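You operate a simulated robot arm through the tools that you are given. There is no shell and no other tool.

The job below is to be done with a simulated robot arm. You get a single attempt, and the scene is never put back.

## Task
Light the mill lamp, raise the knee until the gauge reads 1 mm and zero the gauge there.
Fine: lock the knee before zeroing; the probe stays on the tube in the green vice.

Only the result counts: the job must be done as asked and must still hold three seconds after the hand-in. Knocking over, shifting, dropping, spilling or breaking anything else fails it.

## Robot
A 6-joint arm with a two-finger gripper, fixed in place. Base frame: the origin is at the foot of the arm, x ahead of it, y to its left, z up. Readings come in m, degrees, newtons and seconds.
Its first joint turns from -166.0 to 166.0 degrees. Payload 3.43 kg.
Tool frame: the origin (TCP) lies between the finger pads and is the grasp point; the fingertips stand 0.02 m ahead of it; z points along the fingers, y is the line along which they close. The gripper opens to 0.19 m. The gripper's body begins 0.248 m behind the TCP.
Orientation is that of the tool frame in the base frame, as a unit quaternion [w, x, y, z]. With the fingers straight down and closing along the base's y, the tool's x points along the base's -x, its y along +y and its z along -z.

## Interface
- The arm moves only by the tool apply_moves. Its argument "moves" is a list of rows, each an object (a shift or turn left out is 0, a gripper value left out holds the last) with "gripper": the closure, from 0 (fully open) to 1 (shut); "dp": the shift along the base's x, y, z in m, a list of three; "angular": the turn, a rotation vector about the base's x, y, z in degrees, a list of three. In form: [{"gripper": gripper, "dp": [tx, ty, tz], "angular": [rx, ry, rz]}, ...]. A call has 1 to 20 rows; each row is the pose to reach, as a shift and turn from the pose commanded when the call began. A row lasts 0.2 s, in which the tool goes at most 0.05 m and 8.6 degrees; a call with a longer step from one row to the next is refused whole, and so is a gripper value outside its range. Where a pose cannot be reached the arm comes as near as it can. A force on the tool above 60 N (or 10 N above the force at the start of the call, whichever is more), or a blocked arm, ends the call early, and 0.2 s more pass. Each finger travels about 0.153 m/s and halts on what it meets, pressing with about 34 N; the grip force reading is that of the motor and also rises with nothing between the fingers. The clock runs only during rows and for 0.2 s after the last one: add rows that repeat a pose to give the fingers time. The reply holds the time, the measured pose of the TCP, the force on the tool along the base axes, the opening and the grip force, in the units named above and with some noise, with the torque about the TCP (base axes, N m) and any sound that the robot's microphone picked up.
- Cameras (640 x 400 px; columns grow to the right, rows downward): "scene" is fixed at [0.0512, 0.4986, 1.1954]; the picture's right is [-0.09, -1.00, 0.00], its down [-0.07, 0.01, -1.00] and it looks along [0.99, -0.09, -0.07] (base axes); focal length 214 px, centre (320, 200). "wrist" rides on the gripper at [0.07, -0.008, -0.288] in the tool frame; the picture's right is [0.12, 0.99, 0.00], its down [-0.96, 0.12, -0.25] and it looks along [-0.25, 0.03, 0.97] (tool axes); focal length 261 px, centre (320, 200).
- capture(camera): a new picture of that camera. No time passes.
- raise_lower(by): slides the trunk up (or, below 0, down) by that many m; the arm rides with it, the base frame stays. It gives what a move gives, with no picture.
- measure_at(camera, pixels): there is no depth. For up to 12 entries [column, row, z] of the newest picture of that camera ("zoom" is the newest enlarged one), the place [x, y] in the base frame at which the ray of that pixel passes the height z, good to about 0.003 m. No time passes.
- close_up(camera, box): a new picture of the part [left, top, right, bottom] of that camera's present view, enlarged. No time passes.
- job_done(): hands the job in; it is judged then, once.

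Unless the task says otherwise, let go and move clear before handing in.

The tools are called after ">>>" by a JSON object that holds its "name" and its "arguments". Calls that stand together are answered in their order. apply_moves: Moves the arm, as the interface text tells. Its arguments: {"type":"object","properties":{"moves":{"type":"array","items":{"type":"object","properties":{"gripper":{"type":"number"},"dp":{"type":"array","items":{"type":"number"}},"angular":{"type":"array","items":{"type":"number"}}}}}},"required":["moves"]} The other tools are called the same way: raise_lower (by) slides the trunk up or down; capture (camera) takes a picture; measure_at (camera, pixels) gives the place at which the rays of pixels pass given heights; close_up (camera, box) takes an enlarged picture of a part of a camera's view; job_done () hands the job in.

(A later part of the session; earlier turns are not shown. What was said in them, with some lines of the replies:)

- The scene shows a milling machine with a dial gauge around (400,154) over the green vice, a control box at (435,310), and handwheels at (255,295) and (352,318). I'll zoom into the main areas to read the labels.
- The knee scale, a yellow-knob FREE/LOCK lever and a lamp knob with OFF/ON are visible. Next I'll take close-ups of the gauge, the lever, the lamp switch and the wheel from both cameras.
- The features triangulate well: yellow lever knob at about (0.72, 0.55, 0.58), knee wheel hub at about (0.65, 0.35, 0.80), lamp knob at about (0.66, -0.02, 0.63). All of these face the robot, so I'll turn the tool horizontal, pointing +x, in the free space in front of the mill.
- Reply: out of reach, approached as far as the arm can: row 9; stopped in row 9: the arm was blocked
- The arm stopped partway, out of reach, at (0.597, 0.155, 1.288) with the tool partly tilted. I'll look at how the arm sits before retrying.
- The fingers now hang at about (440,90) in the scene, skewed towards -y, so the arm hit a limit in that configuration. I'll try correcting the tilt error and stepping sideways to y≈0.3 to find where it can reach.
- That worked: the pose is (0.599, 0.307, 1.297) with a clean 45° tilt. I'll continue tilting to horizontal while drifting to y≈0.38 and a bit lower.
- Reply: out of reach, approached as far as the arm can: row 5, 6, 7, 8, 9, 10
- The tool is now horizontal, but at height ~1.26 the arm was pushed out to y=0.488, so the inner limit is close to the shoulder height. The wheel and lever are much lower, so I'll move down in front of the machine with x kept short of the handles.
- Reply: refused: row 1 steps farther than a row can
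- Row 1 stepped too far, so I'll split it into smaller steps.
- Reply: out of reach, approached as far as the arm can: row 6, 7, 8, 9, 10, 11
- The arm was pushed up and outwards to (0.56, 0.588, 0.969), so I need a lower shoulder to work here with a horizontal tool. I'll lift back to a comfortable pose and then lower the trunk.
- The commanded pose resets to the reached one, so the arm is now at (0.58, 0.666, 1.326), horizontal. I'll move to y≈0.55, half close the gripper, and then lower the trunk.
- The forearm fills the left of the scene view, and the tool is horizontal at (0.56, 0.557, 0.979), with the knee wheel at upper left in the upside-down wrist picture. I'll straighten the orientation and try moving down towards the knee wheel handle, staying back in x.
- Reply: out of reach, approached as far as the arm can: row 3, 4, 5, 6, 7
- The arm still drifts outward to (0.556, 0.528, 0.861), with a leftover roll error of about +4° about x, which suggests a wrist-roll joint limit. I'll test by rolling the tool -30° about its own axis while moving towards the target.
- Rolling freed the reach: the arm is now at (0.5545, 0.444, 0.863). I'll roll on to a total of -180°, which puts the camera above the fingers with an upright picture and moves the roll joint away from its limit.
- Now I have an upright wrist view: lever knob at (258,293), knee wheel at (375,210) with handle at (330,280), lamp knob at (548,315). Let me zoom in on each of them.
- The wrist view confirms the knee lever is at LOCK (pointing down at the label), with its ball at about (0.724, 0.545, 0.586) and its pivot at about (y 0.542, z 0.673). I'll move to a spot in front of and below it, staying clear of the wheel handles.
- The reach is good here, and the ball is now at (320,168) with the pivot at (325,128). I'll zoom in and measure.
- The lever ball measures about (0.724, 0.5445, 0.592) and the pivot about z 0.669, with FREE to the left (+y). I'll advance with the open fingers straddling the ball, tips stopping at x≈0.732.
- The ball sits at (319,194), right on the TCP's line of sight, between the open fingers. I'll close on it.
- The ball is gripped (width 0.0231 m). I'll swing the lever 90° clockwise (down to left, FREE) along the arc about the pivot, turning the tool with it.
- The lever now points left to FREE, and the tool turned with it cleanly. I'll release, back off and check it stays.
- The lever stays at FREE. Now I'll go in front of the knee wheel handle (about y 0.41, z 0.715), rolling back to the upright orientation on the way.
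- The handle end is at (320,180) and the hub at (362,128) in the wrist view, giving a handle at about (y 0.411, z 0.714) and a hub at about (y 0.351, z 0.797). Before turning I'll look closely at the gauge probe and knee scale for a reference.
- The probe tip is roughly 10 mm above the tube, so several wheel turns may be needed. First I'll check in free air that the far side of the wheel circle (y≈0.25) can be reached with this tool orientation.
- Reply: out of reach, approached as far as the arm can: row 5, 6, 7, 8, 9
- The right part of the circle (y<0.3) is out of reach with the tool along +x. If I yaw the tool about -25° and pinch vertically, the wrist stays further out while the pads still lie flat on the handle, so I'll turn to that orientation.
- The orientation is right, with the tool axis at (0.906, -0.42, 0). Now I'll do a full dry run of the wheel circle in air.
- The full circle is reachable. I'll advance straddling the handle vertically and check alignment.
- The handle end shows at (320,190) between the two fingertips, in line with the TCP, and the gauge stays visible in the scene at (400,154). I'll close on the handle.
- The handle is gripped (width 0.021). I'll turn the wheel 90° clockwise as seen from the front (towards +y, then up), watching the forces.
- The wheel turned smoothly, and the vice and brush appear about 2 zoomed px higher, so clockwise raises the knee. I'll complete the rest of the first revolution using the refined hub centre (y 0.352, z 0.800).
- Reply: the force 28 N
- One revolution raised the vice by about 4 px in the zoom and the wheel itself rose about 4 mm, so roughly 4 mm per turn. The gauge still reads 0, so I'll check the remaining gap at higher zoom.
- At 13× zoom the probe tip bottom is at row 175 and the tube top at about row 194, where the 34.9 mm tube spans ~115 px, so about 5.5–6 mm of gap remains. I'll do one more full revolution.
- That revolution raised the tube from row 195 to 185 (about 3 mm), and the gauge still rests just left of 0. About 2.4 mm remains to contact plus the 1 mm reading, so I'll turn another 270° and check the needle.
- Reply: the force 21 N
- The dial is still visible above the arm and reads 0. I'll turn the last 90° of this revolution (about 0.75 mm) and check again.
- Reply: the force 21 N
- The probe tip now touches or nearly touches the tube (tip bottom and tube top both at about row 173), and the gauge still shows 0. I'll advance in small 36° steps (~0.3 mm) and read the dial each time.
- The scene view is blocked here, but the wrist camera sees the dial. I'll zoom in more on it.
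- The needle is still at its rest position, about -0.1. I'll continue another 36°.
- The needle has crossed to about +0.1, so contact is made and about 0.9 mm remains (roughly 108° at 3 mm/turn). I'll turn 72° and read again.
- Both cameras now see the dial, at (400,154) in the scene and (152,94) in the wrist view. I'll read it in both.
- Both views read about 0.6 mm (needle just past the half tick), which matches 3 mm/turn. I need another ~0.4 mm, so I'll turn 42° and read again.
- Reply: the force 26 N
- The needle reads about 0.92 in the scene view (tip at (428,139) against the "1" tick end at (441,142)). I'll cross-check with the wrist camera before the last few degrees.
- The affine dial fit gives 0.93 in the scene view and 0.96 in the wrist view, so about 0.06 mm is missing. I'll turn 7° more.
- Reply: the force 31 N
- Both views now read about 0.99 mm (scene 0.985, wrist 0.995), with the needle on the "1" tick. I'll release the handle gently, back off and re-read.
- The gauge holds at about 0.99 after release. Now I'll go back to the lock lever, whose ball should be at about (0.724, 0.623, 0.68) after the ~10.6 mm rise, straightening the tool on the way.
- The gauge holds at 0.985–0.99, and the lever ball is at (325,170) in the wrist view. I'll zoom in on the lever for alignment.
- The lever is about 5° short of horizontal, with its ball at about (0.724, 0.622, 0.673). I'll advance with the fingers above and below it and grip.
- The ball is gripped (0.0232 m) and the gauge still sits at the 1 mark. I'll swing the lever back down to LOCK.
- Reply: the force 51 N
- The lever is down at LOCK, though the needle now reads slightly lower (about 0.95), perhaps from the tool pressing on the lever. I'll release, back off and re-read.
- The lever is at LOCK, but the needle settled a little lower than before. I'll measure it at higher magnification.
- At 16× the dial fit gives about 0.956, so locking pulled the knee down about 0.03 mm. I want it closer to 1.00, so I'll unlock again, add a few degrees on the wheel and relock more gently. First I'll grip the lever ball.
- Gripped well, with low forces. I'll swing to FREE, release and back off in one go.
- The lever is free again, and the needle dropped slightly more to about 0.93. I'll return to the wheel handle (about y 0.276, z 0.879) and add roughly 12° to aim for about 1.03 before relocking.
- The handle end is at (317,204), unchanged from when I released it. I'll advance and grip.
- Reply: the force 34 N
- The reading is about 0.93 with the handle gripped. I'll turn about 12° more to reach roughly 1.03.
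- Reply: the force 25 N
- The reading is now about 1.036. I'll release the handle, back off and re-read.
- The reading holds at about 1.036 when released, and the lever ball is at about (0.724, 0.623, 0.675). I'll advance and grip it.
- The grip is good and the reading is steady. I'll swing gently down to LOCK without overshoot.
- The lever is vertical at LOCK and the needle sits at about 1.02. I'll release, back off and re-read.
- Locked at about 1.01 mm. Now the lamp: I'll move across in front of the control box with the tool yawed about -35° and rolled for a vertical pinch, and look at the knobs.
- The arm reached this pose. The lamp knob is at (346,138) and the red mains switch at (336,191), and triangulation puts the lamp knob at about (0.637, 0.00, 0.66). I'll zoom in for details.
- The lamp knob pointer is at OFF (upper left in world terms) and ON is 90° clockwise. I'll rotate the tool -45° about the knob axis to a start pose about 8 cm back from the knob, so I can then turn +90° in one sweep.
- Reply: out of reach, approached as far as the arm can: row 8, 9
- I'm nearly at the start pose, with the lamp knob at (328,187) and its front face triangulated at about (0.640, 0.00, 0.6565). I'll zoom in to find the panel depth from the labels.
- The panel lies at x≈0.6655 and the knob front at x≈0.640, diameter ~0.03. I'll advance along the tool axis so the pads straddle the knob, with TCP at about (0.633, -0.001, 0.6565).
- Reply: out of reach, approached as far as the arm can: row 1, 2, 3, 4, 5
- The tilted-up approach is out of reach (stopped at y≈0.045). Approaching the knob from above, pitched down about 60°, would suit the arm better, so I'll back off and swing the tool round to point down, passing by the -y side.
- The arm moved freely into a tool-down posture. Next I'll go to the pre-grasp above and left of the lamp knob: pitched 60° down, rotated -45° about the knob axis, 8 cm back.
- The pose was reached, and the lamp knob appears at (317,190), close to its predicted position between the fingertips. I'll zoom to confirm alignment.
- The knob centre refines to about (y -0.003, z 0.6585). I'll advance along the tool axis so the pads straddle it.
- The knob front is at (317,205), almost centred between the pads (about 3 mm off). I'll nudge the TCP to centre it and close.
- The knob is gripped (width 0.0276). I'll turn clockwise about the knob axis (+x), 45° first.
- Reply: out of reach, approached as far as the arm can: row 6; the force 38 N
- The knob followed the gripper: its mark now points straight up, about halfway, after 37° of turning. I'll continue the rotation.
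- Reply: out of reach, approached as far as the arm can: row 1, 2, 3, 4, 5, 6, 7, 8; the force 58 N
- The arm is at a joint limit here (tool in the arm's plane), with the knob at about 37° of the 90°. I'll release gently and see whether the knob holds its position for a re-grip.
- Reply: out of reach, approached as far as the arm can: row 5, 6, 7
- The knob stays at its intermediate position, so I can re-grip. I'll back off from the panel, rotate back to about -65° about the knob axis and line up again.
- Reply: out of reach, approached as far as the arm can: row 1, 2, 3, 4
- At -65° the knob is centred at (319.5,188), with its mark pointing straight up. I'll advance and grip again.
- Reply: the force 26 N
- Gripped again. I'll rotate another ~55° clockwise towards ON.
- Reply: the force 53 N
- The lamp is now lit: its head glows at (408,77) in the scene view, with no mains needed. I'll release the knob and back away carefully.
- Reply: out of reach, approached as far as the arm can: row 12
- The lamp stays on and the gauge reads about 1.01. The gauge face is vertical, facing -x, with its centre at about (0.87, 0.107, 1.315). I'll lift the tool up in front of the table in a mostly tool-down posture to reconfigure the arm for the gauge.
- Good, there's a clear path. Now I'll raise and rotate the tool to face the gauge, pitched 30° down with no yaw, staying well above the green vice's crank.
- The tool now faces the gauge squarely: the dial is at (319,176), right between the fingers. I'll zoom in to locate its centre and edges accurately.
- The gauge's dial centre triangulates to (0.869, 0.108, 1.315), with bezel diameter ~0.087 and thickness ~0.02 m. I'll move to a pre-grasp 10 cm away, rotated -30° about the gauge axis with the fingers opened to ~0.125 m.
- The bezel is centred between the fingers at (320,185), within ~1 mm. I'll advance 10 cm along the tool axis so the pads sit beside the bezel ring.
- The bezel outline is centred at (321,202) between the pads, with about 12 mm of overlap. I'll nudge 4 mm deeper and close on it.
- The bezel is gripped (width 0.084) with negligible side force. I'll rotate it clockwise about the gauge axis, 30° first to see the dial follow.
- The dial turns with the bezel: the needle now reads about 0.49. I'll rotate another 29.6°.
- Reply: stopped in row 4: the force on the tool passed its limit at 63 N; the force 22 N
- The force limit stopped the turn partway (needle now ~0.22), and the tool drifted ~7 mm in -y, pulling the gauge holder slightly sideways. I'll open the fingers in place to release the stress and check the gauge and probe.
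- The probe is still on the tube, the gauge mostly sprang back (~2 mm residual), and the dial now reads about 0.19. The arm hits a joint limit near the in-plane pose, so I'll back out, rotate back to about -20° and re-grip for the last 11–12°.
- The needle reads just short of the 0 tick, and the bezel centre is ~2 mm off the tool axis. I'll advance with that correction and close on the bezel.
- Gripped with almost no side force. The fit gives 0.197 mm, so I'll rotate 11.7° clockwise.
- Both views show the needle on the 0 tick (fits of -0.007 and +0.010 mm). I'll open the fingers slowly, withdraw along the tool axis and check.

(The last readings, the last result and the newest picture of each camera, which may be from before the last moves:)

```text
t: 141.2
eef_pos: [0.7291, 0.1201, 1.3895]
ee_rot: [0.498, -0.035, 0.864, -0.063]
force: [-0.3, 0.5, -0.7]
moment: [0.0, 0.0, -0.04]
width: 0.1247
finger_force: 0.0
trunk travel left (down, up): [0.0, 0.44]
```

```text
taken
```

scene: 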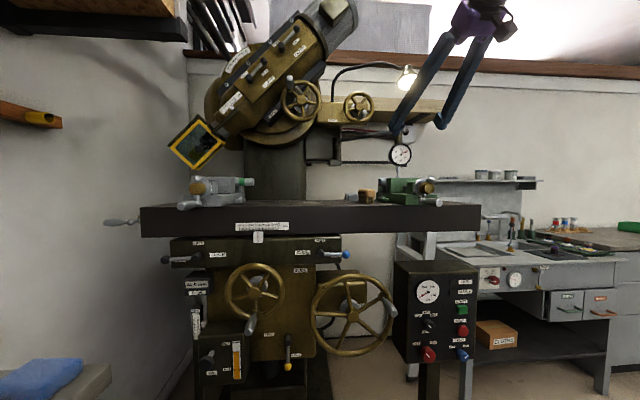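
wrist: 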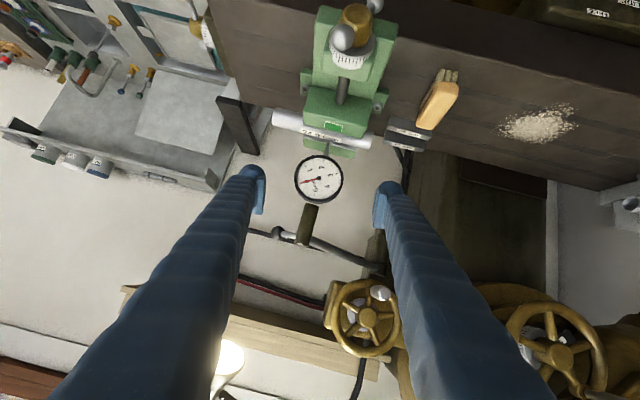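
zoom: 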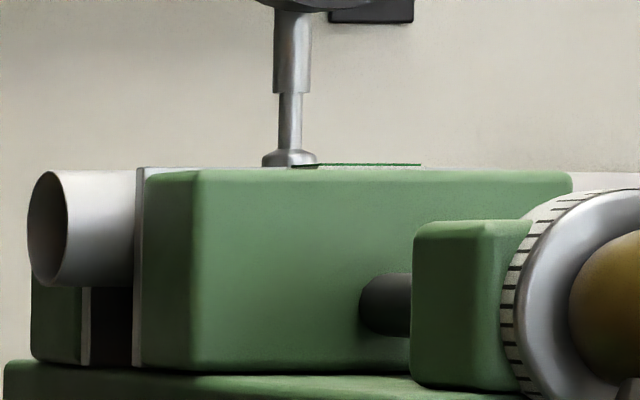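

The dial holds with the needle on 0 (fit +0.006 mm), the probe rests on the tube, and the lamp is lit. I'll move the arm further clear and do a final check of the gauge, lever and lamp.

>>> {"name": "apply_moves", "arguments": {"moves": [{"gripper": 0.342, "dp": [-0.025, -0.003, 0.01]}, {"gripper": 0.342, "dp": [-0.05, -0.006, 0.02]}, {"gripper": 0.342, "dp": [-0.072, -0.01, 0.03]}, {"gripper": 0.342, "dp": [-0.072, -0.01, 0.03]}, {"gripper": 0.342, "dp": [-0.072, -0.01, 0.03]}, {"gripper": 0.342, "dp": [-0.072, -0.01, 0.03]}, {"gripper": 0.342, "dp": [-0.072, -0.01, 0.03]}, {"gripper": 0.342, "dp": [-0.072, -0.01, 0.03]}, {"gripper": 0.342, "dp": [-0.072, -0.01, 0.03]}, {"gripper": 0.342, "dp": [-0.072, -0.01, 0.03]}]}}

>>> {"name": "capture", "arguments": {"camera": "scene"}}

>>> {"name": "close_up", "arguments": {"camera": "scene", "box": [390, 144, 412, 164]}}

>>> {"name": "close_up", "arguments": {"camera": "scene", "box": [260, 320, 310, 380]}}

>>> {"name": "close_up", "arguments": {"camera": "scene", "box": [385, 255, 485, 375]}}

>>> {"name": "close_up", "arguments": {"camera": "scene", "box": [320, 50, 460, 220]}}

```text
t: 143.4
eef_pos: [0.6578, 0.1102, 1.4181]
ee_rot: [0.499, -0.036, 0.864, -0.061]
force: [-0.4, -0.8, 0.4]
moment: [0.01, -0.01, 0.01]
width: 0.1252
finger_force: 0.1
trunk travel left (down, up): [0.0, 0.44]
```

```text
taken
```

scene: 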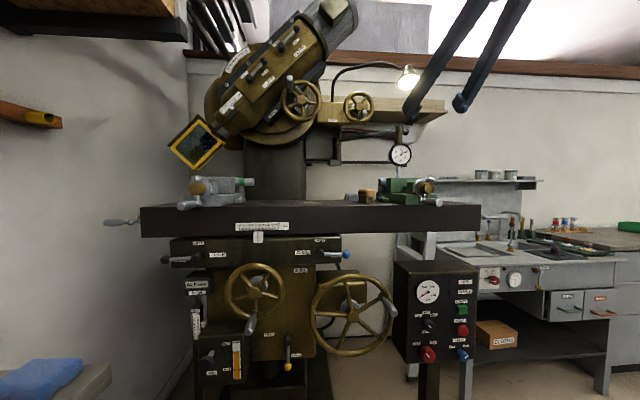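

```text
16.00 times, centred on (401, 154) of scene
```

zoom: 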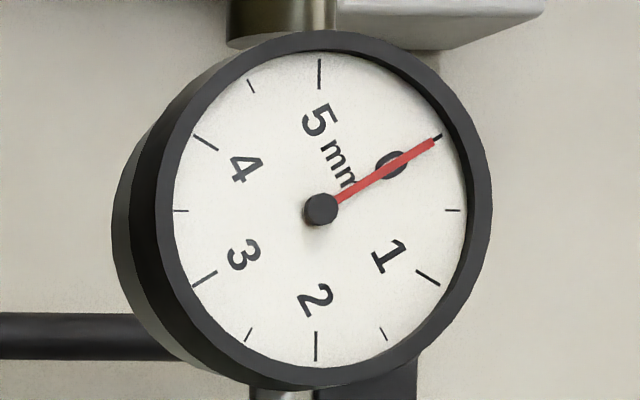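

```text
6.67 times, centred on (285, 350) of scene
```

zoom: 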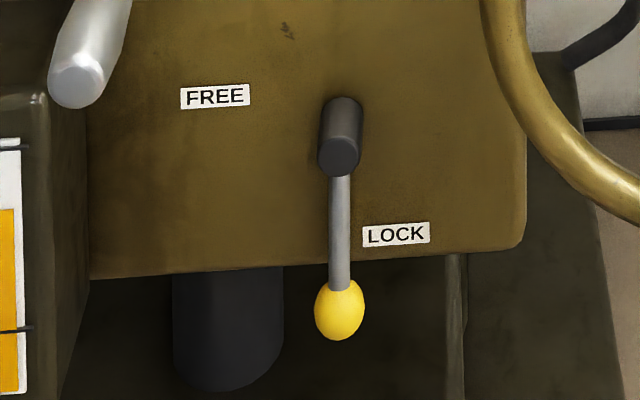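

```text
3.33 times, centred on (435, 315) of scene
```

zoom: 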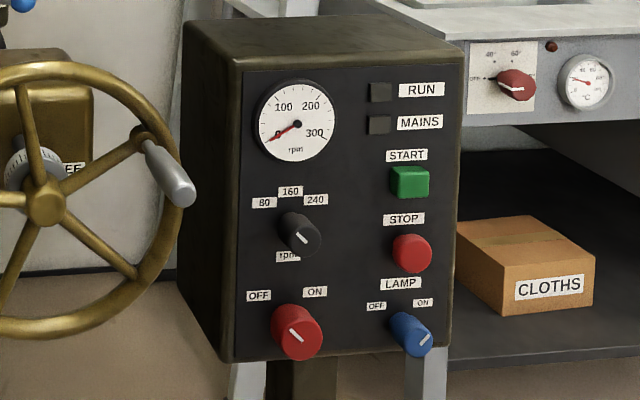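

```text
2.35 times, centred on (390, 135) of scene
```

zoom: 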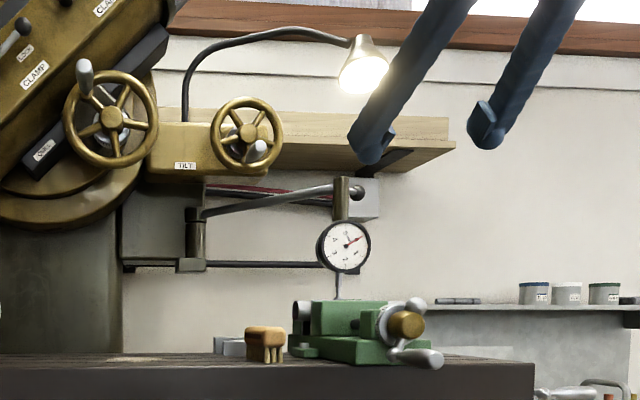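

The final checks all look right: the lamp is lit with its knob at ON, the yellow knee lever points to LOCK, the needle rests on 0 after about 1 mm of travel, and the probe is on the tube. The arm is clear, so I'm handing in the job.

>>> {"name": "job_done", "arguments": {}}

```text
The job is handed in.
```

The job is handed in: the mill lamp is lit, the knee is raised and locked, and the gauge is zeroed there. I have not seen the judge's result.

- **Lamp:** it lit from its own knob, now at ON. The red mains switch is still at OFF.
- **Knee:** I raised it until the gauge read 1 mm. The first lock left it at about 0.96, so I unlocked, adjusted and relocked. After the second lock, before zeroing, it read about 1.01 mm.
- **Zeroing:** done after locking, by turning the bezel. The needle sat within about 0.01 mm of 0 when I checked with the arm clear.
- **Gauge holder:** during the first bezel turn the arm reached a joint limit and pulled the holder sideways. After re-gripping and finishing the turn, the gauge sits roughly 1 mm off its original position. The probe is still on the tube in the green vice.

I saw no other control or object moved out of place, and the arm was clear before I handed in.
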